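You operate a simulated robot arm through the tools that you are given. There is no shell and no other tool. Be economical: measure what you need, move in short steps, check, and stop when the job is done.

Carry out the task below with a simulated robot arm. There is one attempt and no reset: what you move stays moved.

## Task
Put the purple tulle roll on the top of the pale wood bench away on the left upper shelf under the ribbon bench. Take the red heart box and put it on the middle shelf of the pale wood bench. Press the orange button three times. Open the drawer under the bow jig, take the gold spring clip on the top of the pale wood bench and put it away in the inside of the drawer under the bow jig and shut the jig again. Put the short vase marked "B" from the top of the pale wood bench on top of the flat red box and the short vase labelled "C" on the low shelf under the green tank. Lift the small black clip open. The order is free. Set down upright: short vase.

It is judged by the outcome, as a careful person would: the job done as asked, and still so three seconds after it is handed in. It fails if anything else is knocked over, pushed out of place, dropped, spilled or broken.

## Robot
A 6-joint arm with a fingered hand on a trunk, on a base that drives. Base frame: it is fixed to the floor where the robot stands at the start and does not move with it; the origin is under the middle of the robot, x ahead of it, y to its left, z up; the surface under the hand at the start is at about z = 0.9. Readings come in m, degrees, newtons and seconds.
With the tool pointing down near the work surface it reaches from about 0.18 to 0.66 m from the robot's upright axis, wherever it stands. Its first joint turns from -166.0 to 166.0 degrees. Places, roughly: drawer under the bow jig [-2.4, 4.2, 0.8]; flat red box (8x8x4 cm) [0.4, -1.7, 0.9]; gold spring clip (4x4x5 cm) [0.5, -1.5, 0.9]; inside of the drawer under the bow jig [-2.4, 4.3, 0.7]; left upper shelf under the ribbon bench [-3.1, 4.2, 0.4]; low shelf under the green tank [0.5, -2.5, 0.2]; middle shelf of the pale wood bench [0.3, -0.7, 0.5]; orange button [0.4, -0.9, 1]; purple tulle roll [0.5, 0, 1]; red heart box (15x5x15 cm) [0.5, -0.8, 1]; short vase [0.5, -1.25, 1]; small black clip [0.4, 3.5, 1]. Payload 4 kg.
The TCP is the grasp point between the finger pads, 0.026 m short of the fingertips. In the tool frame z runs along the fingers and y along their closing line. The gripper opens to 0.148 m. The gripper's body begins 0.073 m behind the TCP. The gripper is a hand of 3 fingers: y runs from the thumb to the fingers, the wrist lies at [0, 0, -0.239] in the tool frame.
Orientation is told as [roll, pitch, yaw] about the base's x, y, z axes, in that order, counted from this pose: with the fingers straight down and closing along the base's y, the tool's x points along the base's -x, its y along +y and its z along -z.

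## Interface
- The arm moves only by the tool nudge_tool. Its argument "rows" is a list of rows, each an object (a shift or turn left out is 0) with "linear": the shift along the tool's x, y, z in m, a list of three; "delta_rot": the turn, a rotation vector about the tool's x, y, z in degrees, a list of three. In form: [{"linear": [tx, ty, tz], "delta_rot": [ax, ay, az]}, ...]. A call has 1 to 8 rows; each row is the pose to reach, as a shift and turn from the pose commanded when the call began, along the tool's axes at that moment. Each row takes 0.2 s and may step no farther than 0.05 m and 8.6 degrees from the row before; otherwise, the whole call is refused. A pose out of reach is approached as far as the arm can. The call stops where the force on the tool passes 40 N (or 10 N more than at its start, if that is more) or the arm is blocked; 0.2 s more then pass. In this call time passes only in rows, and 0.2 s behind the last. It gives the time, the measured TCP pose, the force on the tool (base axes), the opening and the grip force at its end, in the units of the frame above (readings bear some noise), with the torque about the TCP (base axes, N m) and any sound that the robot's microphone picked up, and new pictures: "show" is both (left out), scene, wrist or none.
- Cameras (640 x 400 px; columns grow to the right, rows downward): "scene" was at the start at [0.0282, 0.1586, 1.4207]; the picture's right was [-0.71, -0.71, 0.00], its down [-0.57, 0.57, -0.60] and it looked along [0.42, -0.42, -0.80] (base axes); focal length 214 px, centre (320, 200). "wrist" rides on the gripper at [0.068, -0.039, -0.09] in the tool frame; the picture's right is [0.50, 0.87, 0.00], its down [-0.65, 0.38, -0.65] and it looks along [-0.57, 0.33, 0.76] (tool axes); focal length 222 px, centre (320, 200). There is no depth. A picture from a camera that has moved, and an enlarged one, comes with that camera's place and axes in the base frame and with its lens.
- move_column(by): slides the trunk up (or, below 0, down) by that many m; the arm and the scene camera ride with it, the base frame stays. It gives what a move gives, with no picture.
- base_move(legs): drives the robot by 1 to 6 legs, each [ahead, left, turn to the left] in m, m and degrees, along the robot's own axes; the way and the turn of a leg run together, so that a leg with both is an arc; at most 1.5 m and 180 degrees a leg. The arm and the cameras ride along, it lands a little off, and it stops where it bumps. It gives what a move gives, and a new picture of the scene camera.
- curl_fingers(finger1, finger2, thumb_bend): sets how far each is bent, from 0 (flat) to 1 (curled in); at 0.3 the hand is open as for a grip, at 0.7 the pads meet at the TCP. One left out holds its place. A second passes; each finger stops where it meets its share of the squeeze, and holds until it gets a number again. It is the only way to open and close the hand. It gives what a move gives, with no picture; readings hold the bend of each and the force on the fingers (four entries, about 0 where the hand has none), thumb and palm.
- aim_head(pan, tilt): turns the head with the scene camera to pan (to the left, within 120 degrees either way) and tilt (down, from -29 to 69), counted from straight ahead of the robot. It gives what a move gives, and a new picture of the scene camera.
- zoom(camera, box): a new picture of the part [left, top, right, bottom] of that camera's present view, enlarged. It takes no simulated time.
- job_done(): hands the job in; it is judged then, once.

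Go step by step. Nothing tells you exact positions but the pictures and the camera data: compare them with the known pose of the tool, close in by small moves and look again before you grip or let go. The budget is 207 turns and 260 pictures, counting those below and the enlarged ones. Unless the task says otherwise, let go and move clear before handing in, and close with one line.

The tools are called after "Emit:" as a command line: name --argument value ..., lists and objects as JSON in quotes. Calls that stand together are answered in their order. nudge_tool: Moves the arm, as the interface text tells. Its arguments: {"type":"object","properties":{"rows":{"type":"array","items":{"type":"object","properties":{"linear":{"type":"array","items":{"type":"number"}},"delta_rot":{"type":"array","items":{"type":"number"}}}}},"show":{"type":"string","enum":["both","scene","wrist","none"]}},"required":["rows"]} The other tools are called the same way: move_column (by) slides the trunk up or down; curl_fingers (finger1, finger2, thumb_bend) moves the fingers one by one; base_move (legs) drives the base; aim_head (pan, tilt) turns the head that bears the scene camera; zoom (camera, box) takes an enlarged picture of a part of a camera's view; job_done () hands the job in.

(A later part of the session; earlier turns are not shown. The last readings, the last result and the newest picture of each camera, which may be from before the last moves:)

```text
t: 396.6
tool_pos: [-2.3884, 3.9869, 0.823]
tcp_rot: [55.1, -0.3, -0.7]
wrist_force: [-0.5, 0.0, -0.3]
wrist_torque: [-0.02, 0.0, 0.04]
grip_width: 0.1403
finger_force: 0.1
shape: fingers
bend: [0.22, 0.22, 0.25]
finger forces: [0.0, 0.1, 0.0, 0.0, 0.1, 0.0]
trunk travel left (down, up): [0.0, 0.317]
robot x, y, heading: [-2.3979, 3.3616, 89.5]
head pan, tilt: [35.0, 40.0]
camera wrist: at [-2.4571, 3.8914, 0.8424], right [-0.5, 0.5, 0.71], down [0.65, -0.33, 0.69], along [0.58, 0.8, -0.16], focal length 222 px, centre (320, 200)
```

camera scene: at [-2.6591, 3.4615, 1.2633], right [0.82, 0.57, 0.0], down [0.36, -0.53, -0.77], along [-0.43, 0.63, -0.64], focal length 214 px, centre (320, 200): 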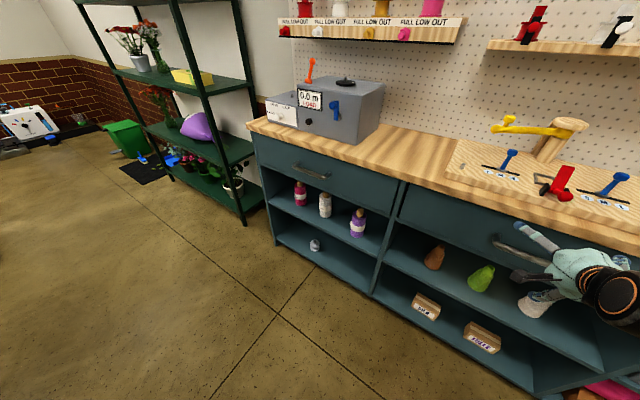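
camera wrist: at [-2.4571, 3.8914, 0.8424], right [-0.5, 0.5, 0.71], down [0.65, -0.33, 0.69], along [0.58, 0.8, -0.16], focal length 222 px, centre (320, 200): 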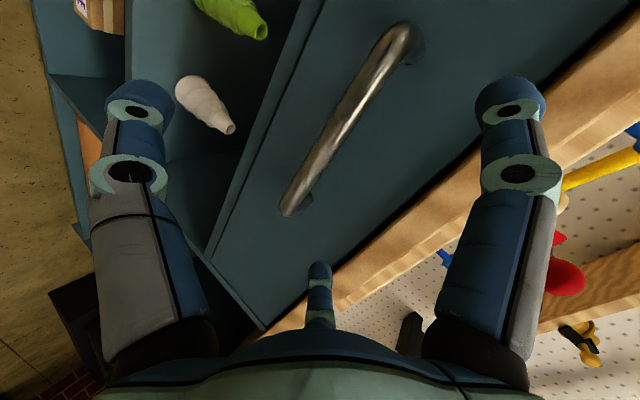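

Emit:
nudge_tool --rows '[{"linear": [0.012, -0.005, 0.013]}, {"linear": [0.017, -0.0053, 0.0256]}]' --show "none"

Emit:
curl_fingers --finger1 0.7 --finger2 0.7 --thumb_bend 0.7

Emit:
zoom --camera "wrist" --box '[0, 0, 640, 400]'

```text
t: 397.2
tool_pos: [-2.4067, 4.0058, 0.8034]
tcp_rot: [55.1, -0.2, -0.7]
wrist_force: [-0.2, -0.3, -0.3]
wrist_torque: [0.01, 0.0, -0.03]
grip_width: 0.14
finger_force: 0.0
shape: fingers
bend: [0.22, 0.22, 0.25]
finger forces: [0.1, 0.0, 0.0, 0.0, 0.1, 0.0]
trunk travel left (down, up): [0.0, 0.317]
robot x, y, heading: [-2.3992, 3.3611, 89.4]
head pan, tilt: [35.0, 40.0]
```

```text
t: 398.2
tool_pos: [-2.4055, 4.0045, 0.8042]
tcp_rot: [55.1, -0.3, -0.7]
wrist_force: [-0.4, -0.2, -0.3]
wrist_torque: [-0.01, 0.0, 0.03]
grip_width: 0.0004
finger_force: 0.1
shape: fingers
bend: [0.69, 0.69, 0.7]
finger forces: [0.1, 0.0, 0.0, 0.1, 0.0, 0.1]
trunk travel left (down, up): [0.0, 0.317]
robot x, y, heading: [-2.3997, 3.3643, 89.4]
head pan, tilt: [35.0, 40.0]
```

```text
1.00 times, centred on (320, 200) of wrist (not enlarged: the box is as wide or as high as the picture)
camera zoom: at [-2.4739, 3.9089, 0.8232], right [-0.5, 0.5, 0.71], down [0.65, -0.33, 0.69], along [0.58, 0.8, -0.16], focal length 222 px, centre (320, 200)
```

zoom: 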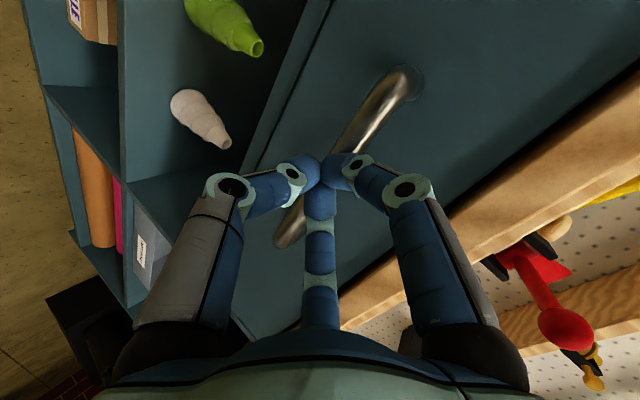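

The fingers closed just in front of the bar. Reopen, move 3 cm in, and close again.

Emit:
curl_fingers --finger1 0.35 --finger2 0.35 --thumb_bend 0.35

Emit:
nudge_tool --rows '[{"linear": [0, 0.004, 0.015]}, {"linear": [0, 0.0084, 0.0313]}]' --show "none"

Emit:
curl_fingers --finger1 0.72 --finger2 0.72 --thumb_bend 0.72

Emit:
zoom --camera "wrist" --box '[0, 0, 640, 400]'

```text
t: 399.2
tool_pos: [-2.406, 4.0048, 0.8031]
tcp_rot: [55.1, -0.3, -0.8]
wrist_force: [0.6, 0.9, 0.0]
wrist_torque: [0.01, -0.03, 0.0]
grip_width: 0.1108
finger_force: 0.0
shape: fingers
bend: [0.35, 0.35, 0.35]
finger forces: [0.0, 0.0, 0.0, 0.1, 0.0, 0.1]
trunk travel left (down, up): [0.0, 0.317]
robot x, y, heading: [-2.4002, 3.3633, 89.7]
head pan, tilt: [35.0, 40.0]
```

```text
t: 399.8
tool_pos: [-2.4068, 4.0347, 0.794]
tcp_rot: [55.0, -0.3, -0.7]
wrist_force: [0.1, 0.8, -0.6]
wrist_torque: [-0.02, 0.02, 0.0]
grip_width: 0.1106
finger_force: 0.2
shape: fingers
bend: [0.35, 0.35, 0.35]
finger forces: [0.1, 0.0, 0.0, 0.1, 0.0, 0.1]
trunk travel left (down, up): [0.0, 0.317]
robot x, y, heading: [-2.3974, 3.3653, 89.7]
head pan, tilt: [35.0, 40.0]
```

```text
t: 400.8
tool_pos: [-2.4065, 4.0335, 0.7932]
tcp_rot: [55.0, -0.3, -0.6]
wrist_force: [-0.7, -0.1, -3.9]
wrist_torque: [-0.02, -0.05, 0.01]
grip_width: 0.0
finger_force: 3.3
shape: fingers
bend: [0.71, 0.71, 0.69]
finger forces: [0.4, 0.6, 0.1, 0.0, 5.4, 0.0]
trunk travel left (down, up): [0.0, 0.317]
robot x, y, heading: [-2.3975, 3.3637, 89.7]
head pan, tilt: [35.0, 40.0]
```

```text
1.00 times, centred on (320, 200) of wrist (not enlarged: the box is as wide or as high as the picture)
camera zoom: at [-2.4745, 3.9387, 0.8126], right [-0.5, 0.5, 0.71], down [0.65, -0.33, 0.69], along [0.58, 0.8, -0.16], focal length 222 px, centre (320, 200)
```

zoom: 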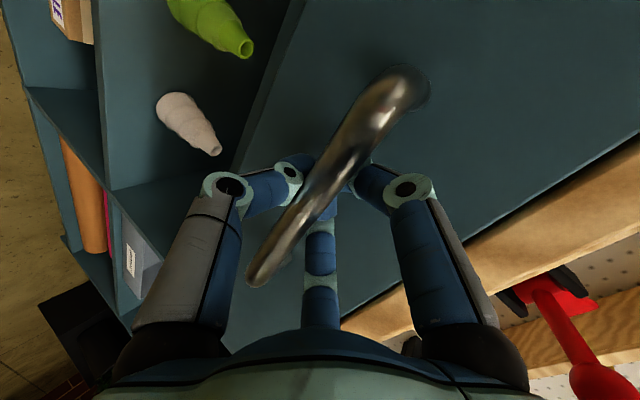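

The fingers are now hooked behind the bar. Pull the drawer open by backing the base.

Emit:
base_move --legs '[[-0.12, 0, 0], [-0.1, 0, 0]]'

```text
t: 402.8
tool_pos: [-2.4111, 3.8146, 0.7937]
tcp_rot: [54.9, -0.3, -0.4]
wrist_force: [2.0, 0.5, -4.7]
wrist_torque: [0.0, -0.04, -0.01]
grip_width: 0.0004
finger_force: 3.8
shape: fingers
bend: [0.71, 0.71, 0.69]
finger forces: [0.4, 0.5, 0.0, 0.0, 5.8, 0.0]
trunk travel left (down, up): [0.0, 0.317]
robot x, y, heading: [-2.3994, 3.1425, 89.6]
head pan, tilt: [35.0, 40.0]
camera scene: at [-2.6608, 3.2404, 1.2633], right [0.82, 0.57, 0.0], down [0.37, -0.53, -0.77], along [-0.44, 0.63, -0.64], focal length 214 px, centre (320, 200)
```

scene: 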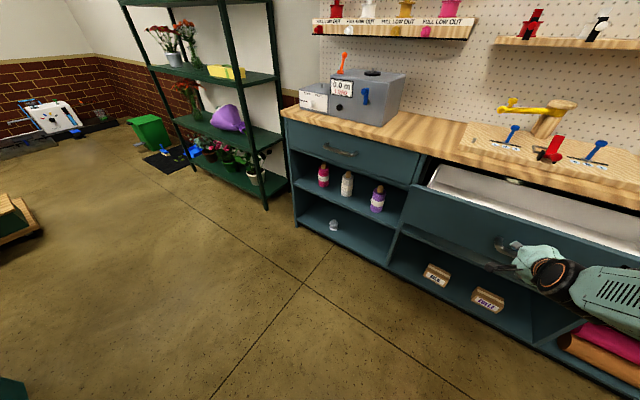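

The drawer is open about 20 cm. Pull slightly more, then release the handle.

Emit:
base_move --legs '[[-0.05, 0, 0]]'

Emit:
curl_fingers --finger1 0.3 --finger2 0.3 --thumb_bend 0.2

Emit:
base_move --legs '[[-0.2, 0, 0]]'

```text
t: 403.8
tool_pos: [-2.4119, 3.7625, 0.7927]
tcp_rot: [54.9, -0.3, -0.2]
wrist_force: [0.7, 0.4, 0.1]
wrist_torque: [0.0, 0.02, -0.02]
grip_width: 0.0
finger_force: 0.0
shape: fingers
bend: [0.71, 0.71, 0.71]
finger forces: [0.0, 0.0, 0.1, 0.0, 0.0, 0.1]
trunk travel left (down, up): [0.0, 0.317]
robot x, y, heading: [-2.401, 3.0945, 89.8]
head pan, tilt: [35.0, 40.0]
camera scene: at [-2.6612, 3.1883, 1.2633], right [0.82, 0.57, 0.0], down [0.37, -0.53, -0.77], along [-0.44, 0.63, -0.64], focal length 214 px, centre (320, 200)
```

scene: 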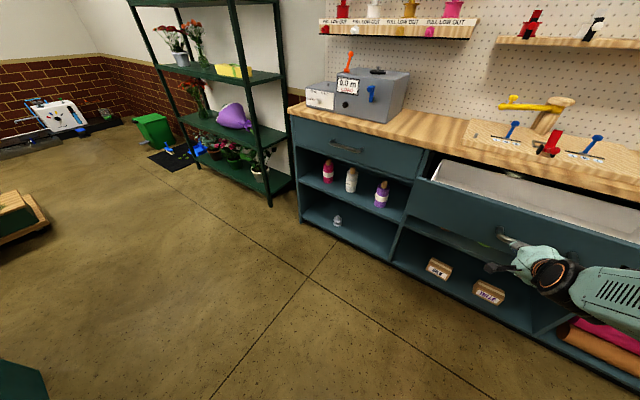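

```text
t: 404.8
tool_pos: [-2.4137, 3.7632, 0.7917]
tcp_rot: [54.8, -0.3, -0.2]
wrist_force: [-0.2, -0.4, -0.5]
wrist_torque: [0.05, 0.01, -0.01]
grip_width: 0.1366
finger_force: 0.0
shape: fingers
bend: [0.3, 0.3, 0.2]
finger forces: [0.0, 0.0, 0.1, 0.1, 0.0, 0.1]
trunk travel left (down, up): [0.0, 0.317]
robot x, y, heading: [-2.4004, 3.0962, 89.9]
head pan, tilt: [35.0, 40.0]
```

```text
t: 406.3
tool_pos: [-2.4107, 3.5652, 0.7918]
tcp_rot: [54.8, -0.3, -0.5]
wrist_force: [-0.3, -0.3, -0.4]
wrist_torque: [0.04, 0.02, 0.01]
grip_width: 0.1367
finger_force: 0.1
shape: fingers
bend: [0.3, 0.3, 0.2]
finger forces: [0.1, 0.0, 0.0, 0.1, 0.0, 0.0]
trunk travel left (down, up): [0.0, 0.317]
robot x, y, heading: [-2.4009, 2.8966, 89.4]
head pan, tilt: [35.0, 40.0]
camera scene: at [-2.6616, 2.9921, 1.2633], right [0.82, 0.57, 0.0], down [0.37, -0.53, -0.77], along [-0.44, 0.63, -0.64], focal length 214 px, centre (320, 200)
```

scene: 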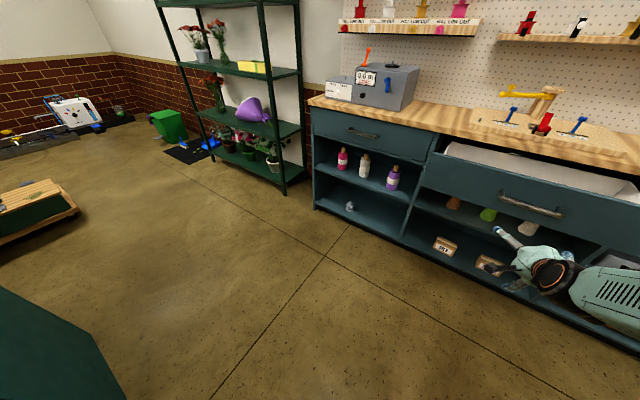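

Drawer open. Now return the hand to vertical and go look at the small black clip.

Emit:
move_column --by 0.21

Emit:
nudge_tool --rows '[{"delta_rot": [0, 0, -8.2]}, {"delta_rot": [0, 0, -16.4]}, {"delta_rot": [0, 0, -24.6]}, {"delta_rot": [0, 0, -32.8]}, {"delta_rot": [0, 0, -41]}, {"delta_rot": [0, 0, -49.2]}, {"delta_rot": [0, 0, -57.4]}, {"delta_rot": [0, 0, -65.6]}]' --show "none"

Emit:
nudge_tool --rows '[{"delta_rot": [0, 0, -8.2]}, {"delta_rot": [0, 0, -16.4]}, {"delta_rot": [0, 0, -24.4]}]' --show "none"

Emit:
nudge_tool --rows '[{"linear": [-0.01, 0, -0.02], "delta_rot": [0, 7, 0]}, {"linear": [-0.015, 0, -0.04], "delta_rot": [0, 14, 0]}, {"linear": [-0.015, 0, -0.06], "delta_rot": [0, 21, 0]}, {"linear": [-0.01, 0, -0.08], "delta_rot": [0, 28, 0]}, {"linear": [0, 0, -0.1], "delta_rot": [0, 35, 0]}, {"linear": [0.01, 0, -0.125], "delta_rot": [0, 42, 0]}, {"linear": [0.02, 0, -0.15], "delta_rot": [0, 49, 0]}, {"linear": [0.03, 0, -0.17], "delta_rot": [0, 55, 0]}]' --show "none"

Emit:
base_move --legs '[[0, -1.3, 0], [0, -0.45, 0], [0, 0, -89.5]]'

Emit:
aim_head --pan 25 --tilt 35

```text
t: 408.6
tool_pos: [-2.4102, 3.5652, 1.002]
tcp_rot: [54.8, -0.2, -0.4]
wrist_force: [0.3, -0.2, -0.3]
wrist_torque: [0.01, -0.01, 0.0]
grip_width: 0.1366
finger_force: 0.0
shape: fingers
bend: [0.3, 0.3, 0.2]
finger forces: [0.1, 0.1, 0.1, 0.0, 0.0, 0.1]
trunk travel left (down, up): [-0.21, 0.107]
robot x, y, heading: [-2.4027, 2.8976, 89.8]
head pan, tilt: [35.0, 40.0]
```

```text
t: 410.4
tool_pos: [-2.4115, 3.5646, 1.0018]
tcp_rot: [29.9, -48.3, 51.8]
wrist_force: [-0.5, 0.2, -0.6]
wrist_torque: [-0.03, -0.01, 0.01]
grip_width: 0.1366
finger_force: 0.0
shape: fingers
bend: [0.3, 0.3, 0.2]
finger forces: [0.0, 0.0, 0.1, 0.1, 0.0, 0.1]
trunk travel left (down, up): [-0.21, 0.107]
robot x, y, heading: [-2.4, 2.8976, 89.5]
head pan, tilt: [35.0, 40.0]
```

```text
t: 411.2
tool_pos: [-2.413, 3.5644, 1.0013]
tcp_rot: [-0.6, -54.8, 90.2]
wrist_force: [0.3, 0.8, 0.4]
wrist_torque: [0.01, -0.01, 0.0]
grip_width: 0.1365
finger_force: 0.0
shape: fingers
bend: [0.3, 0.3, 0.2]
finger forces: [0.0, 0.1, 0.0, 0.0, 0.0, 0.0]
trunk travel left (down, up): [-0.21, 0.107]
robot x, y, heading: [-2.4054, 2.897, 89.5]
head pan, tilt: [35.0, 40.0]
```

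```text
t: 413.0
tool_pos: [-2.4103, 3.4109, 1.075]
tcp_rot: [-0.2, 0.3, 89.5]
wrist_force: [0.5, 1.1, -0.2]
wrist_torque: [0.03, -0.02, 0.03]
grip_width: 0.1373
finger_force: 0.0
shape: fingers
bend: [0.3, 0.3, 0.2]
finger forces: [0.1, 0.0, 0.0, 0.0, 0.0, 0.0]
out of reach, approached as far as the arm can: row 1
trunk travel left (down, up): [-0.21, 0.107]
robot x, y, heading: [-2.3999, 2.8956, 89.4]
head pan, tilt: [35.0, 40.0]
```

```text
t: 432.8
tool_pos: [-0.089, 2.8661, 1.0756]
tcp_rot: [-0.3, 0.2, 0.4]
wrist_force: [-0.7, -0.3, -0.4]
wrist_torque: [-0.02, 0.0, 0.02]
grip_width: 0.1371
finger_force: 0.0
shape: fingers
bend: [0.3, 0.3, 0.2]
finger forces: [0.0, 0.1, 0.1, 0.0, 0.0, 0.1]
trunk travel left (down, up): [-0.21, 0.107]
robot x, y, heading: [-0.606, 2.851, 0.5]
head pan, tilt: [35.0, 40.0]
camera scene: at [-0.5645, 3.1086, 1.4726], right [0.58, -0.81, 0.0], down [-0.52, -0.37, -0.77], along [0.62, 0.45, -0.64], focal length 214 px, centre (320, 200)
```

scene: 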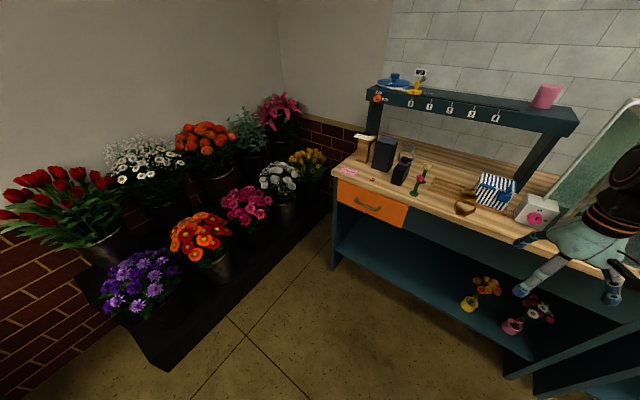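

```text
t: 433.5
tool_pos: [-0.0896, 2.867, 1.0751]
tcp_rot: [-0.4, 0.2, 0.5]
wrist_force: [0.1, 0.2, 0.1]
wrist_torque: [-0.03, 0.02, 0.03]
grip_width: 0.1369
finger_force: 0.0
shape: fingers
bend: [0.3, 0.3, 0.2]
finger forces: [0.0, 0.0, 0.0, 0.1, 0.0, 0.0]
trunk travel left (down, up): [-0.21, 0.107]
robot x, y, heading: [-0.6049, 2.85, 0.3]
head pan, tilt: [25.0, 35.0]
camera scene: at [-0.5543, 3.0972, 1.4801], right [0.43, -0.9, 0.0], down [-0.52, -0.25, -0.82], along [0.74, 0.35, -0.57], focal length 214 px, centre (320, 200)
```

scene: 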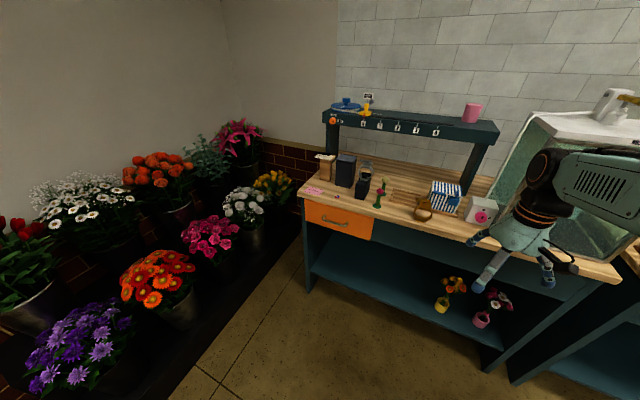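

Emit:
zoom --camera "scene" --box '[290, 130, 450, 230]'

```text
4.00 times, centred on (370, 180) of scene
camera zoom: at [-0.5543, 3.0972, 1.4801], right [0.43, -0.9, 0.0], down [-0.52, -0.25, -0.82], along [0.74, 0.35, -0.57], focal length 858 px, centre (120, 280)
```

zoom: 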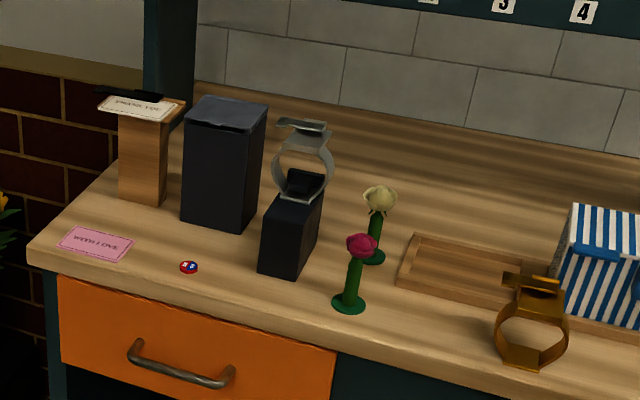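

The small black clip is the lever on the wooden card post ("Thank you") near (0.42,3.54). Drive closer to see it.

Emit:
base_move --legs '[[0, 0.6, 0], [0.3, 0, 0]]'

Emit:
aim_head --pan 0 --tilt 35

Emit:
zoom --camera "scene" --box '[230, 140, 390, 240]'

```text
t: 440.9
tool_pos: [0.2049, 3.4686, 1.075]
tcp_rot: [-0.3, 0.1, 0.8]
wrist_force: [0.5, -0.1, 0.2]
wrist_torque: [-0.04, -0.01, 0.0]
grip_width: 0.1371
finger_force: 0.0
shape: fingers
bend: [0.3, 0.3, 0.2]
finger forces: [0.1, 0.2, 0.1, 0.1, 0.0, 0.0]
trunk travel left (down, up): [-0.21, 0.107]
robot x, y, heading: [-0.3116, 3.4468, 0.8]
head pan, tilt: [25.0, 35.0]
camera scene: at [-0.2606, 3.697, 1.4801], right [0.44, -0.9, 0.0], down [-0.52, -0.25, -0.82], along [0.74, 0.36, -0.57], focal length 214 px, centre (320, 200)
```

scene: 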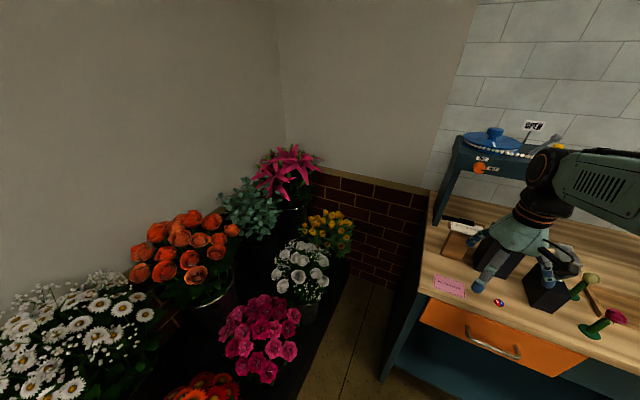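

```text
t: 441.8
tool_pos: [0.2046, 3.4693, 1.0751]
tcp_rot: [-0.4, 0.3, 0.8]
wrist_force: [0.1, 0.8, -0.2]
wrist_torque: [-0.01, 0.02, 0.0]
grip_width: 0.1373
finger_force: 0.3
shape: fingers
bend: [0.3, 0.3, 0.2]
finger forces: [0.0, 0.0, 0.1, 0.0, 0.0, 0.0]
trunk travel left (down, up): [-0.21, 0.107]
robot x, y, heading: [-0.3116, 3.4474, 0.9]
head pan, tilt: [0.0, 35.0]
camera scene: at [-0.2525, 3.66, 1.4802], right [0.02, -1.0, 0.0], down [-0.57, -0.01, -0.82], along [0.82, 0.01, -0.57], focal length 214 px, centre (320, 200)
```

scene: 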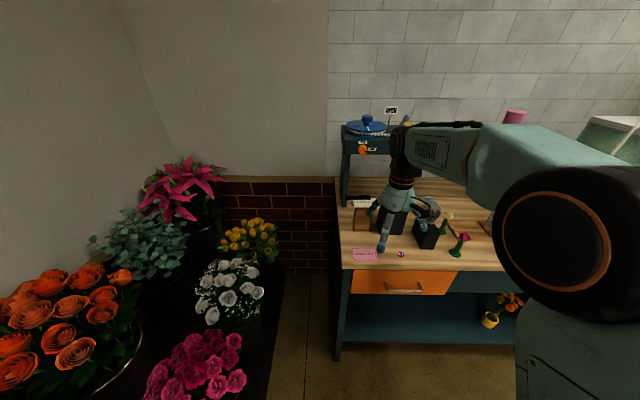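

```text
4.00 times, centred on (310, 190) of scene
camera zoom: at [-0.2525, 3.66, 1.4802], right [0.02, -1.0, 0.0], down [-0.57, -0.01, -0.82], along [0.82, 0.01, -0.57], focal length 858 px, centre (360, 240)
```

zoom: 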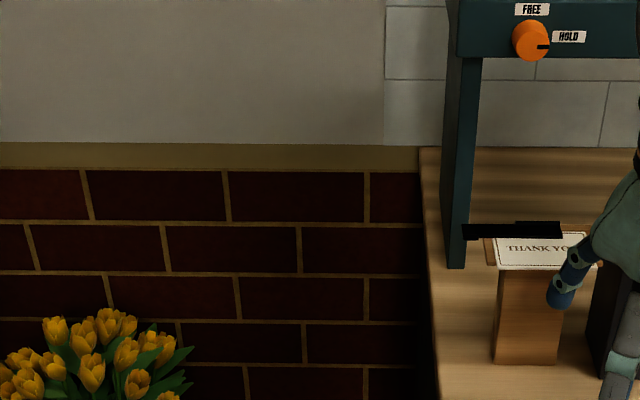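

Emit:
nudge_tool --rows '[{"linear": [-0.03, 0.01, -0.03]}, {"linear": [-0.06, 0.02, -0.06]}, {"linear": [-0.09, 0.03, -0.09]}, {"linear": [-0.11, 0.03, -0.12]}]' --show "wrist"

Emit:
zoom --camera "scene" --box '[310, 160, 430, 235]'

```text
t: 442.8
tool_pos: [0.2835, 3.4991, 1.1678]
tcp_rot: [-0.3, 0.2, 0.8]
wrist_force: [0.4, -0.6, -0.2]
wrist_torque: [0.0, 0.01, 0.02]
grip_width: 0.137
finger_force: 0.2
shape: fingers
bend: [0.3, 0.3, 0.2]
finger forces: [0.0, 0.0, 0.1, 0.0, 0.0, 0.1]
out of reach, approached as far as the arm can: row 3, 4
trunk travel left (down, up): [-0.21, 0.107]
robot x, y, heading: [-0.3076, 3.447, 1.2]
head pan, tilt: [0.0, 35.0]
camera wrist: at [0.2175, 3.4597, 1.2585], right [-0.51, 0.86, 0.0], down [0.65, 0.39, 0.65], along [0.56, 0.33, -0.76], focal length 222 px, centre (320, 200)
```

wrist: 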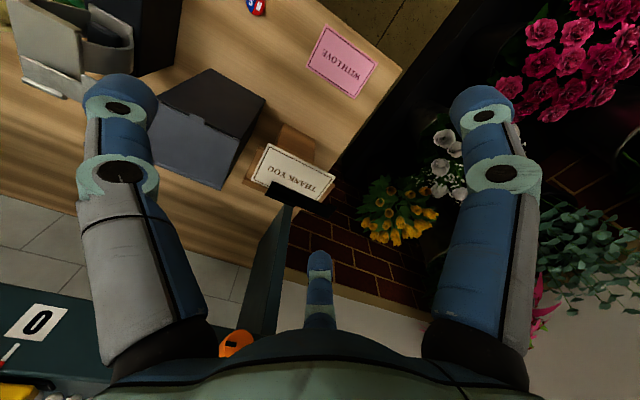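

```text
5.33 times, centred on (370, 198) of scene
camera zoom: at [-0.2539, 3.6597, 1.4803], right [0.02, -1.0, 0.0], down [-0.57, -0.01, -0.82], along [0.82, 0.01, -0.57], focal length 1144 px, centre (53, 213)
```

zoom: 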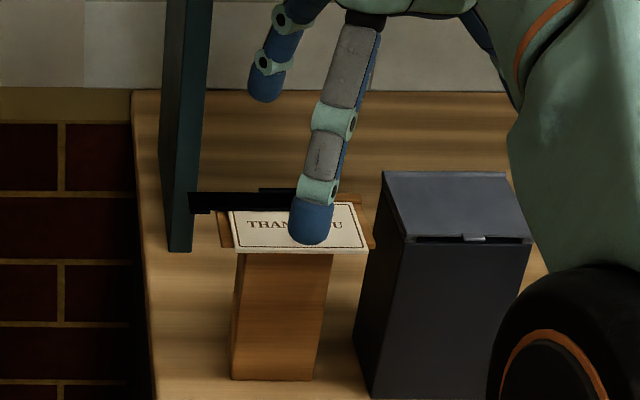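

Emit:
zoom --camera "wrist" --box '[220, 110, 380, 240]'

```text
3.08 times, centred on (300, 175) of wrist
camera zoom: at [0.2175, 3.4597, 1.2585], right [-0.51, 0.86, 0.0], down [0.65, 0.39, 0.65], along [0.56, 0.33, -0.76], focal length 684 px, centre (382, 277)
```

zoom: 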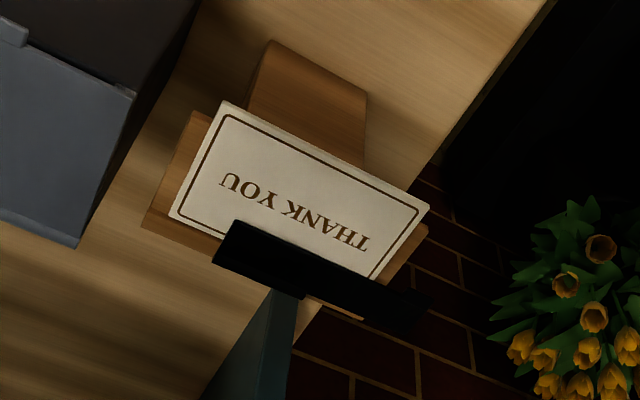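

The clip is a small bar along y at the back of the card, its tail overhanging the post's left side. I'll bring the robot closer, lean and turn the hand so it can pinch the tail front-to-back, and lift.

Emit:
nudge_tool --rows '[{"linear": [0.03, 0, 0]}, {"linear": [0.06, 0, 0]}, {"linear": [0.1, 0, 0]}]' --show "none"

Emit:
base_move --legs '[[0.2, 0.05, -1]]'

Emit:
curl_fingers --finger1 0.5 --finger2 0.5 --thumb_bend 0.5

Emit:
nudge_tool --rows '[{"delta_rot": [0, -7.5, 0]}, {"delta_rot": [0, -15, 0]}]' --show "none"

Emit:
nudge_tool --rows '[{"delta_rot": [0, 0, -8.4]}, {"delta_rot": [0, 0, -16.8]}, {"delta_rot": [0, 0, -25.2]}, {"delta_rot": [0, 0, -33.6]}, {"delta_rot": [0, 0, -42]}, {"delta_rot": [0, 0, -50.4]}, {"delta_rot": [0, 0, -58.8]}, {"delta_rot": [0, 0, -67.2]}]' --show "none"

Emit:
nudge_tool --rows '[{"delta_rot": [0, 0, -8.4]}, {"delta_rot": [0, 0, -16.8]}, {"delta_rot": [0, 0, -22.8]}]' --show "wrist"

```text
t: 443.6
tool_pos: [0.1835, 3.4966, 1.1679]
tcp_rot: [-0.3, 0.1, 0.8]
wrist_force: [-0.2, 0.2, -0.3]
wrist_torque: [-0.03, 0.04, -0.02]
grip_width: 0.1369
finger_force: 0.1
shape: fingers
bend: [0.3, 0.3, 0.2]
finger forces: [0.0, 0.0, 0.0, 0.0, 0.0, 0.0]
trunk travel left (down, up): [-0.21, 0.107]
robot x, y, heading: [-0.3077, 3.4486, 1.2]
head pan, tilt: [0.0, 35.0]
```

```text
t: 445.2
tool_pos: [0.3846, 3.5353, 1.1669]
tcp_rot: [-0.2, 0.2, -0.6]
wrist_force: [0.5, 0.2, -0.4]
wrist_torque: [0.0, 0.05, -0.01]
grip_width: 0.1369
finger_force: 0.0
shape: fingers
bend: [0.3, 0.3, 0.2]
finger forces: [0.0, 0.0, 0.0, 0.1, 0.0, 0.0]
trunk travel left (down, up): [-0.21, 0.107]
robot x, y, heading: [-0.1128, 3.4997, -0.6]
head pan, tilt: [0.0, 35.0]
camera scene: at [-0.0482, 3.7092, 1.4801], right [-0.01, -1.0, 0.0], down [-0.57, 0.01, -0.82], along [0.82, -0.01, -0.57], focal length 214 px, centre (320, 200)
```

scene: 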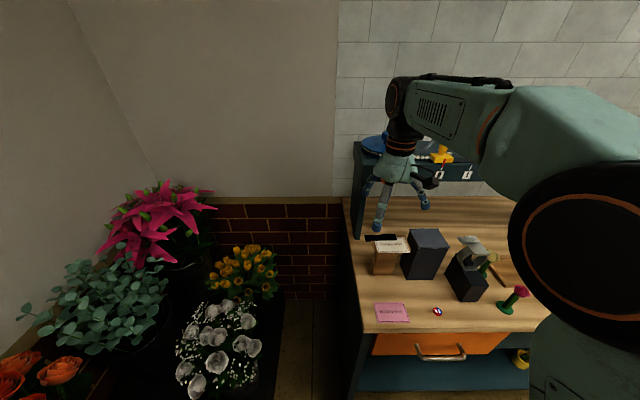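

```text
t: 446.2
tool_pos: [0.3843, 3.5354, 1.1687]
tcp_rot: [-0.3, 0.1, -0.5]
wrist_force: [-0.1, 0.7, -0.3]
wrist_torque: [0.0, 0.01, -0.02]
grip_width: 0.0627
finger_force: 0.1
shape: fingers
bend: [0.5, 0.5, 0.5]
finger forces: [0.0, 0.0, 0.0, 0.0, 0.0, 0.0]
trunk travel left (down, up): [-0.21, 0.107]
robot x, y, heading: [-0.1096, 3.4954, -0.6]
head pan, tilt: [0.0, 35.0]
```

```text
t: 446.8
tool_pos: [0.3837, 3.5353, 1.1689]
tcp_rot: [-0.4, -15.0, -0.5]
wrist_force: [0.6, -0.9, 0.0]
wrist_torque: [0.01, -0.02, -0.01]
grip_width: 0.0627
finger_force: 0.0
shape: fingers
bend: [0.5, 0.5, 0.5]
finger forces: [0.1, 0.0, 0.1, 0.0, 0.0, 0.1]
trunk travel left (down, up): [-0.21, 0.107]
robot x, y, heading: [-0.1099, 3.4998, -0.5]
head pan, tilt: [0.0, 35.0]
```

```text
t: 448.6
tool_pos: [0.3842, 3.5357, 1.1673]
tcp_rot: [-13.8, -5.5, 67.5]
wrist_force: [-0.3, -0.1, -0.7]
wrist_torque: [0.01, -0.02, 0.0]
grip_width: 0.0628
finger_force: 0.1
shape: fingers
bend: [0.5, 0.5, 0.5]
finger forces: [0.1, 0.0, 0.1, 0.0, 0.1, 0.1]
trunk travel left (down, up): [-0.21, 0.107]
robot x, y, heading: [-0.1117, 3.5004, -0.6]
head pan, tilt: [0.0, 35.0]
```

```text
t: 449.4
tool_pos: [0.3841, 3.5357, 1.1672]
tcp_rot: [-14.8, 0.6, 89.0]
wrist_force: [-0.8, 0.9, 0.4]
wrist_torque: [0.01, -0.01, 0.04]
grip_width: 0.0624
finger_force: 0.1
shape: fingers
bend: [0.5, 0.5, 0.5]
finger forces: [0.0, 0.0, 0.1, 0.0, 0.0, 0.0]
trunk travel left (down, up): [-0.21, 0.107]
robot x, y, heading: [-0.1134, 3.4966, -0.7]
head pan, tilt: [0.0, 35.0]
camera wrist: at [0.3978, 3.4695, 1.266], right [-0.85, -0.49, -0.22], down [-0.52, 0.67, 0.53], along [-0.11, 0.56, -0.82], focal length 222 px, centre (320, 200)
```

wrist: 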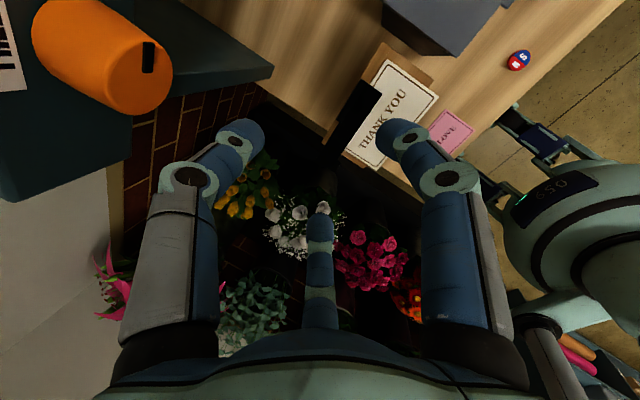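

Emit:
nudge_tool --rows '[{"linear": [-0.01, 0.008, 0.035]}, {"linear": [-0.022, 0.016, 0.07]}, {"linear": [-0.022, 0.02, 0.088]}]' --show "none"

Emit:
zoom --camera "wrist" --box '[160, 0, 480, 200]'

Emit:
zoom --camera "scene" --box '[330, 170, 470, 290]'

```text
t: 450.2
tool_pos: [0.3874, 3.5552, 1.0823]
tcp_rot: [-15.3, 0.3, 89.4]
wrist_force: [-10.4, 1.2, 36.3]
wrist_torque: [-1.51, 0.72, -0.45]
grip_width: 0.0599
finger_force: 18.9
shape: fingers
bend: [0.48, 0.5, 0.5]
finger forces: [37.5, 0.0, 0.0, 0.0, 0.1, 0.0]
trunk travel left (down, up): [-0.21, 0.107]
robot x, y, heading: [-0.1128, 3.4975, -0.5]
head pan, tilt: [0.0, 35.0]
```

```text
2.00 times, centred on (320, 100) of wrist
camera zoom: at [0.4001, 3.4883, 1.1802], right [-0.84, -0.49, -0.23], down [-0.53, 0.66, 0.53], along [-0.11, 0.56, -0.82], focal length 444 px, centre (320, 400)
```

zoom: 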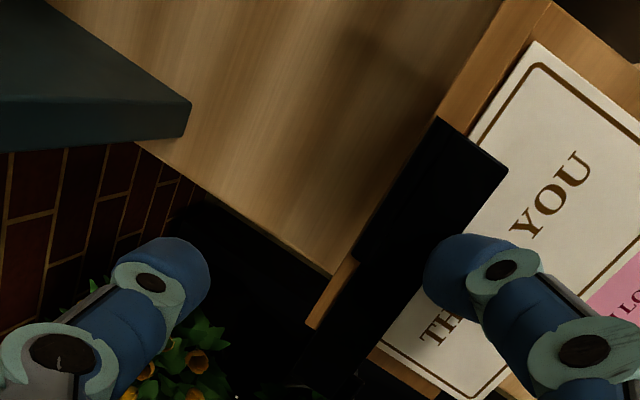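

```text
3.33 times, centred on (400, 230) of scene
camera zoom: at [-0.0549, 3.7089, 1.4808], right [-0.01, -1.0, 0.0], down [-0.57, 0.01, -0.82], along [0.82, -0.01, -0.57], focal length 715 px, centre (53, 100)
```

zoom: 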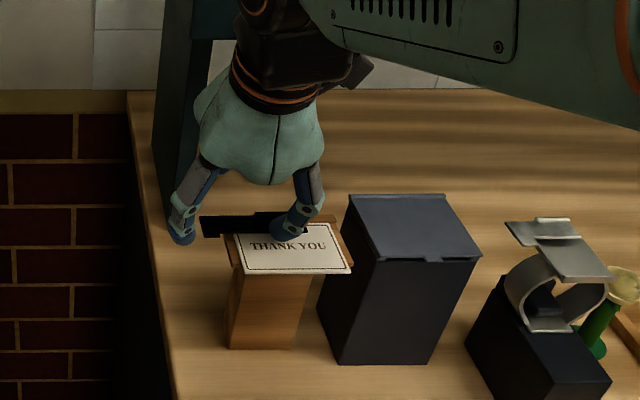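

Finger 1 touched the card. Raise, tuck finger 1 away, and pinch the tail with finger 2 and thumb only.

Emit:
nudge_tool --rows '[{"linear": [0, -0.004, -0.015]}, {"linear": [0, -0.008, -0.035]}]' --show "none"

Emit:
curl_fingers --finger1 1.0 --finger2 0.48 --thumb_bend 0.48

Emit:
zoom --camera "wrist" --box '[160, 50, 480, 250]'

```text
t: 450.8
tool_pos: [0.3866, 3.5558, 1.1127]
tcp_rot: [-14.7, 0.3, 89.4]
wrist_force: [-0.3, -0.3, -0.3]
wrist_torque: [0.01, -0.01, -0.02]
grip_width: 0.0622
finger_force: 0.1
shape: fingers
bend: [0.5, 0.5, 0.5]
finger forces: [0.1, 0.1, 0.1, 0.1, 0.0, 0.0]
trunk travel left (down, up): [-0.21, 0.107]
robot x, y, heading: [-0.1116, 3.4957, -0.3]
head pan, tilt: [0.0, 35.0]
```

```text
t: 451.8
tool_pos: [0.3872, 3.555, 1.1124]
tcp_rot: [-14.8, 0.3, 89.4]
wrist_force: [0.5, 0.9, -0.2]
wrist_torque: [0.01, 0.03, -0.03]
grip_width: 0.0572
finger_force: 0.1
shape: fingers
bend: [1.0, 0.48, 0.48]
finger forces: [0.0, 0.0, 0.0, 0.1, 0.0, 0.0]
trunk travel left (down, up): [-0.21, 0.107]
robot x, y, heading: [-0.1133, 3.5004, -0.4]
head pan, tilt: [0.0, 35.0]
```

```text
2.00 times, centred on (320, 150) of wrist
camera zoom: at [0.4023, 3.4885, 1.211], right [-0.84, -0.49, -0.22], down [-0.53, 0.66, 0.53], along [-0.12, 0.56, -0.82], focal length 444 px, centre (320, 300)
```

zoom: 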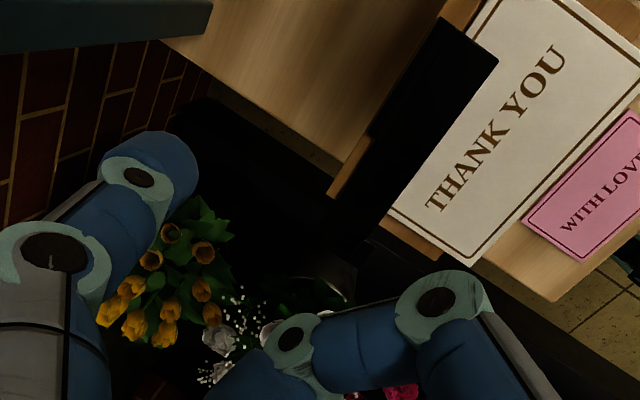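

Emit:
nudge_tool --rows '[{"linear": [0, 0.004, 0.016]}, {"linear": [0, 0.0075, 0.031]}, {"linear": [0, 0.011, 0.046]}]' --show "none"

Emit:
curl_fingers --finger2 0.75 --thumb_bend 0.75

Emit:
zoom --camera "scene" --box '[340, 190, 440, 270]'

```text
t: 452.6
tool_pos: [0.388, 3.5584, 1.0654]
tcp_rot: [-14.8, 0.4, 89.3]
wrist_force: [0.9, -0.1, 0.5]
wrist_torque: [0.0, -0.01, -0.03]
grip_width: 0.0571
finger_force: 0.2
shape: fingers
bend: [1.0, 0.48, 0.48]
finger forces: [0.1, 0.0, 0.0, 0.1, 0.1, 0.0]
trunk travel left (down, up): [-0.21, 0.107]
robot x, y, heading: [-0.1113, 3.4944, -0.5]
head pan, tilt: [0.0, 35.0]
```

```text
t: 453.6
tool_pos: [0.3878, 3.5593, 1.0659]
tcp_rot: [-14.7, 0.3, 89.4]
wrist_force: [2.9, 9.2, -5.5]
wrist_torque: [0.11, -0.11, 0.04]
grip_width: 0.0382
finger_force: 8.5
shape: fingers
bend: [1.0, 0.6, 0.72]
finger forces: [0.0, 11.8, 0.1, 0.1, 5.2, 0.0]
trunk travel left (down, up): [-0.21, 0.107]
robot x, y, heading: [-0.1139, 3.4985, -0.4]
head pan, tilt: [0.0, 35.0]
```

```text
5.00 times, centred on (390, 230) of scene
camera zoom: at [-0.0483, 3.7107, 1.4799], right [-0.01, -1.0, 0.0], down [-0.57, 0.0, -0.82], along [0.82, -0.01, -0.57], focal length 1072 px, centre (-30, 50)
```

zoom: 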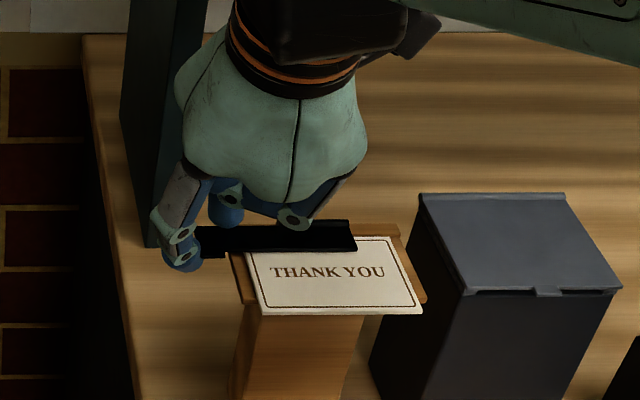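

Emit:
nudge_tool --rows '[{"linear": [0, -0.002, -0.008]}, {"linear": [0, -0.004, -0.016]}, {"linear": [0, -0.006, -0.024]}]' --show "none"

Emit:
zoom --camera "scene" --box '[340, 190, 440, 270]'

```text
t: 454.4
tool_pos: [0.3874, 3.5558, 1.0924]
tcp_rot: [-14.9, 0.3, 89.4]
wrist_force: [0.4, 0.4, 0.1]
wrist_torque: [-0.01, -0.01, 0.03]
grip_width: 0.0362
finger_force: 0.1
shape: fingers
bend: [1.0, 0.69, 0.74]
finger forces: [0.0, 0.1, 0.0, 0.0, 0.0, 0.0]
trunk travel left (down, up): [-0.21, 0.107]
robot x, y, heading: [-0.1123, 3.4974, -0.5]
head pan, tilt: [0.0, 35.0]
```

```text
5.00 times, centred on (390, 230) of scene
camera zoom: at [-0.0491, 3.7089, 1.4802], right [-0.01, -1.0, 0.0], down [-0.57, 0.01, -0.82], along [0.82, -0.01, -0.57], focal length 1072 px, centre (-30, 50)
```

zoom: 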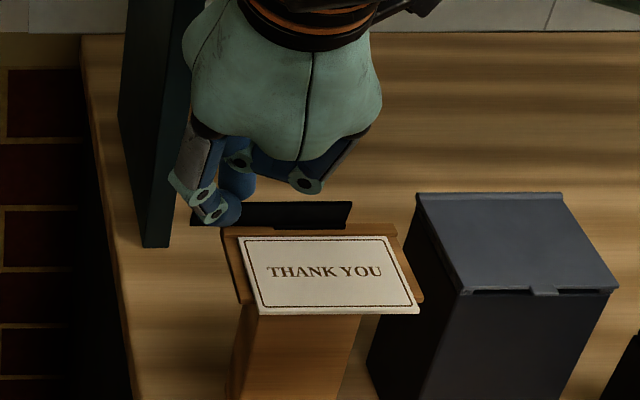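

The clip has flipped up off the card. Move the hand clear and check it stays open.

Emit:
nudge_tool --rows '[{"linear": [0, -0.005, -0.03]}, {"linear": [0, 0.01, -0.065]}, {"linear": [0, 0.04, -0.09]}, {"linear": [0, 0.08, -0.1]}]' --show "none"

Emit:
zoom --camera "scene" --box '[340, 190, 440, 270]'

```text
t: 455.4
tool_pos: [0.2803, 3.5606, 1.165]
tcp_rot: [-15.0, 0.3, 89.4]
wrist_force: [-1.0, 0.3, 0.3]
wrist_torque: [-0.02, -0.01, 0.0]
grip_width: 0.0363
finger_force: 0.0
shape: fingers
bend: [1.0, 0.69, 0.74]
finger forces: [0.0, 0.0, 0.0, 0.1, 0.1, 0.0]
trunk travel left (down, up): [-0.21, 0.107]
robot x, y, heading: [-0.114, 3.5006, -0.6]
head pan, tilt: [0.0, 35.0]
```

```text
5.00 times, centred on (390, 230) of scene
camera zoom: at [-0.0505, 3.7088, 1.4803], right [-0.01, -1.0, 0.0], down [-0.57, 0.01, -0.82], along [0.82, -0.01, -0.57], focal length 1072 px, centre (-30, 50)
```

zoom: 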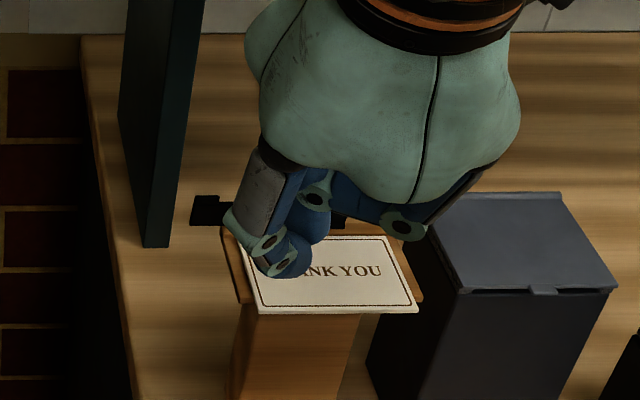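

Emit:
base_move --legs '[[-0.3, 0, 0.5]]'

Emit:
zoom --camera "scene" --box '[330, 150, 430, 220]'

```text
t: 457.4
tool_pos: [-0.0194, 3.5624, 1.1645]
tcp_rot: [-14.9, 0.3, 89.7]
wrist_force: [0.1, -0.7, -0.3]
wrist_torque: [-0.02, 0.0, -0.03]
grip_width: 0.0364
finger_force: 0.0
shape: fingers
bend: [1.0, 0.69, 0.74]
finger forces: [0.0, 0.1, 0.0, 0.0, 0.1, 0.1]
trunk travel left (down, up): [-0.21, 0.107]
robot x, y, heading: [-0.4127, 3.4975, -0.1]
head pan, tilt: [0.0, 35.0]
camera scene: at [-0.3525, 3.7113, 1.4802], right [0.0, -1.0, 0.0], down [-0.57, 0.0, -0.82], along [0.82, 0.0, -0.57], focal length 214 px, centre (320, 200)
```

scene: 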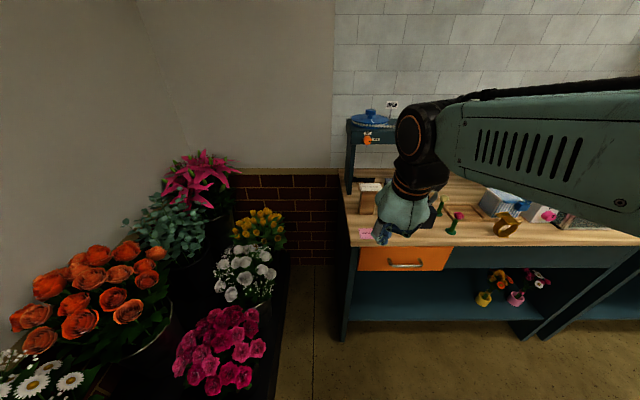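

```text
5.71 times, centred on (380, 185) of scene
camera zoom: at [-0.3525, 3.7113, 1.4802], right [0.0, -1.0, 0.0], down [-0.57, 0.0, -0.82], along [0.82, 0.0, -0.57], focal length 1226 px, centre (-23, 286)
```

zoom: 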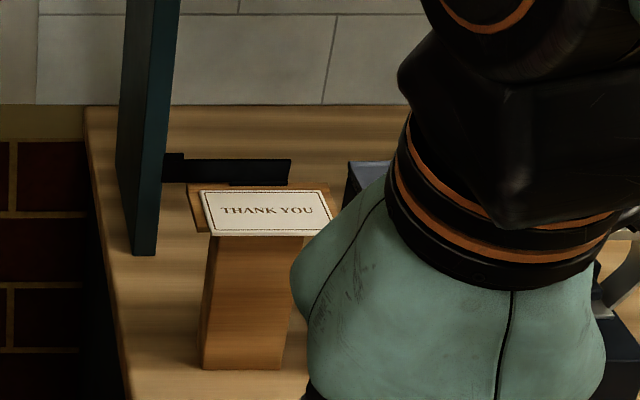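

The clip stands open. Restore the hand to vertical and drive to the gold clip.

Emit:
nudge_tool --rows '[{"delta_rot": [0, 0, 8.4]}, {"delta_rot": [0, 0, 16.8]}, {"delta_rot": [0, 0, 25.2]}, {"delta_rot": [0, 0, 33.6]}, {"delta_rot": [0, 0, 42]}, {"delta_rot": [0, 0, 50.4]}, {"delta_rot": [0, 0, 58.8]}, {"delta_rot": [0, 0, 67.2]}]' --show "none"

Emit:
nudge_tool --rows '[{"delta_rot": [0, 0, 8.4]}, {"delta_rot": [0, 0, 16.8]}, {"delta_rot": [0, 0, 22.5]}]' --show "none"

Emit:
nudge_tool --rows '[{"linear": [0, -0.02, 0], "delta_rot": [0, 7.5, 0]}, {"linear": [0, -0.05, 0], "delta_rot": [0, 15, 0]}]' --show "none"

Emit:
curl_fingers --finger1 0.4 --finger2 0.4 --thumb_bend 0.4

Emit:
base_move --legs '[[-0.3, 0, 0], [0, -1.5, 0], [0, -1.5, 0], [0, -1.5, 0], [0, -0.5, 0]]'

```text
t: 459.2
tool_pos: [-0.0189, 3.5639, 1.1659]
tcp_rot: [-6.1, -13.5, 22.9]
wrist_force: [1.0, -0.6, 0.2]
wrist_torque: [0.01, -0.01, -0.01]
grip_width: 0.0366
finger_force: 0.0
shape: fingers
bend: [1.0, 0.69, 0.74]
finger forces: [0.0, 0.0, 0.1, 0.0, 0.0, 0.0]
trunk travel left (down, up): [-0.21, 0.107]
robot x, y, heading: [-0.4123, 3.5, -0.2]
head pan, tilt: [0.0, 35.0]
```

```text
t: 460.1
tool_pos: [-0.0197, 3.5631, 1.1636]
tcp_rot: [-0.3, -14.8, 0.0]
wrist_force: [0.7, 0.1, 0.9]
wrist_torque: [0.0, -0.04, 0.04]
grip_width: 0.0367
finger_force: 0.0
shape: fingers
bend: [1.0, 0.69, 0.74]
finger forces: [0.0, 0.1, 0.1, 0.0, 0.0, 0.1]
trunk travel left (down, up): [-0.21, 0.107]
robot x, y, heading: [-0.4126, 3.4965, -0.3]
head pan, tilt: [0.0, 35.0]
```

```text
t: 460.6
tool_pos: [-0.0197, 3.5115, 1.167]
tcp_rot: [-0.3, 0.1, -0.1]
wrist_force: [-0.2, 0.4, -0.5]
wrist_torque: [-0.03, -0.02, 0.0]
grip_width: 0.0367
finger_force: 0.0
shape: fingers
bend: [1.0, 0.69, 0.74]
finger forces: [0.0, 0.1, 0.0, 0.0, 0.0, 0.0]
trunk travel left (down, up): [-0.21, 0.107]
robot x, y, heading: [-0.4139, 3.4992, -0.6]
head pan, tilt: [0.0, 35.0]
```

```text
t: 461.6
tool_pos: [-0.0204, 3.5123, 1.1666]
tcp_rot: [-0.3, 0.2, -0.1]
wrist_force: [-0.7, 0.3, -0.8]
wrist_torque: [0.02, -0.03, 0.01]
grip_width: 0.0947
finger_force: 0.2
shape: fingers
bend: [0.4, 0.4, 0.4]
finger forces: [0.0, 0.1, 0.0, 0.0, 0.0, 0.0]
trunk travel left (down, up): [-0.21, 0.107]
robot x, y, heading: [-0.4124, 3.5011, -0.5]
head pan, tilt: [0.0, 35.0]
```

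```text
t: 507.1
tool_pos: [-0.2403, -1.506, 1.1663]
tcp_rot: [-0.3, 0.1, 0.1]
wrist_force: [-0.5, -1.1, -0.4]
wrist_torque: [0.02, 0.01, -0.02]
grip_width: 0.0946
finger_force: 0.0
shape: fingers
bend: [0.4, 0.4, 0.4]
finger forces: [0.1, 0.0, 0.0, 0.0, 0.0, 0.1]
trunk travel left (down, up): [-0.21, 0.107]
robot x, y, heading: [-0.6314, -1.5165, 0.1]
head pan, tilt: [0.0, 35.0]
camera scene: at [-0.5729, -1.3074, 1.4802], right [0.0, -1.0, 0.0], down [-0.57, 0.0, -0.82], along [0.82, 0.0, -0.57], focal length 214 px, centre (320, 200)
```

scene: 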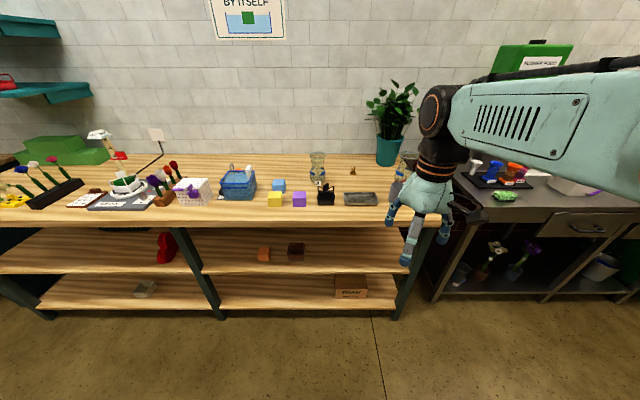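

Emit:
base_move --legs '[[0.64, 0.02, 0]]'

Emit:
nudge_tool --rows '[{"linear": [-0.03, 0, 0.03]}, {"linear": [-0.06, 0, 0.06]}, {"linear": [-0.09, 0, 0.09]}]' --show "wrist"

```text
t: 510.6
tool_pos: [0.3832, -1.4775, 1.1652]
tcp_rot: [-0.3, 0.2, 0.7]
wrist_force: [-0.6, -0.5, 0.2]
wrist_torque: [0.01, 0.04, -0.01]
grip_width: 0.0944
finger_force: 0.0
shape: fingers
bend: [0.4, 0.4, 0.4]
finger forces: [0.0, 0.1, 0.1, 0.1, 0.1, 0.1]
trunk travel left (down, up): [-0.21, 0.107]
robot x, y, heading: [-0.0078, -1.4952, 0.5]
head pan, tilt: [0.0, 35.0]
camera scene: at [0.049, -1.2833, 1.4801], right [0.01, -1.0, 0.0], down [-0.57, -0.01, -0.82], along [0.82, 0.01, -0.57], focal length 214 px, centre (320, 200)
```

scene: 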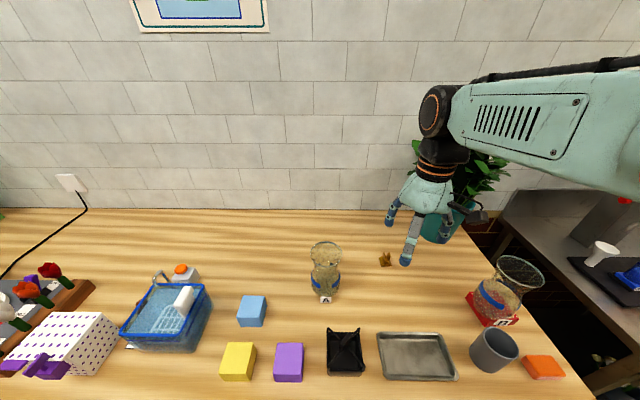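

```text
t: 511.4
tool_pos: [0.4756, -1.4745, 1.0726]
tcp_rot: [-0.3, 0.2, 0.7]
wrist_force: [-0.2, 0.6, 0.1]
wrist_torque: [0.03, 0.02, 0.01]
grip_width: 0.0947
finger_force: 0.0
shape: fingers
bend: [0.4, 0.4, 0.4]
finger forces: [0.0, 0.1, 0.0, 0.0, 0.1, 0.0]
trunk travel left (down, up): [-0.21, 0.107]
robot x, y, heading: [-0.0076, -1.4949, 0.6]
head pan, tilt: [0.0, 35.0]
camera wrist: at [0.4094, -1.5135, 1.163], right [-0.51, 0.86, 0.0], down [0.65, 0.39, 0.65], along [0.56, 0.33, -0.76], focal length 222 px, centre (320, 200)
```

wrist: 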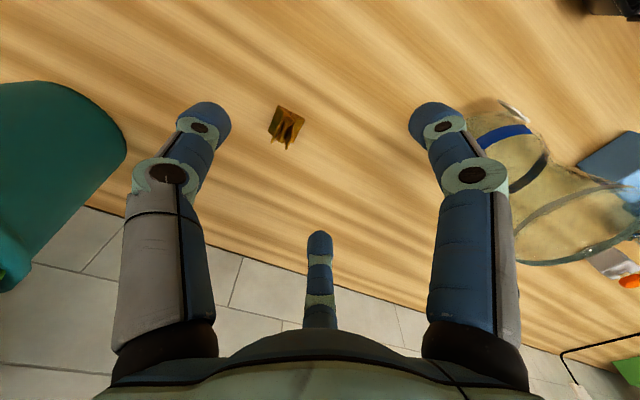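

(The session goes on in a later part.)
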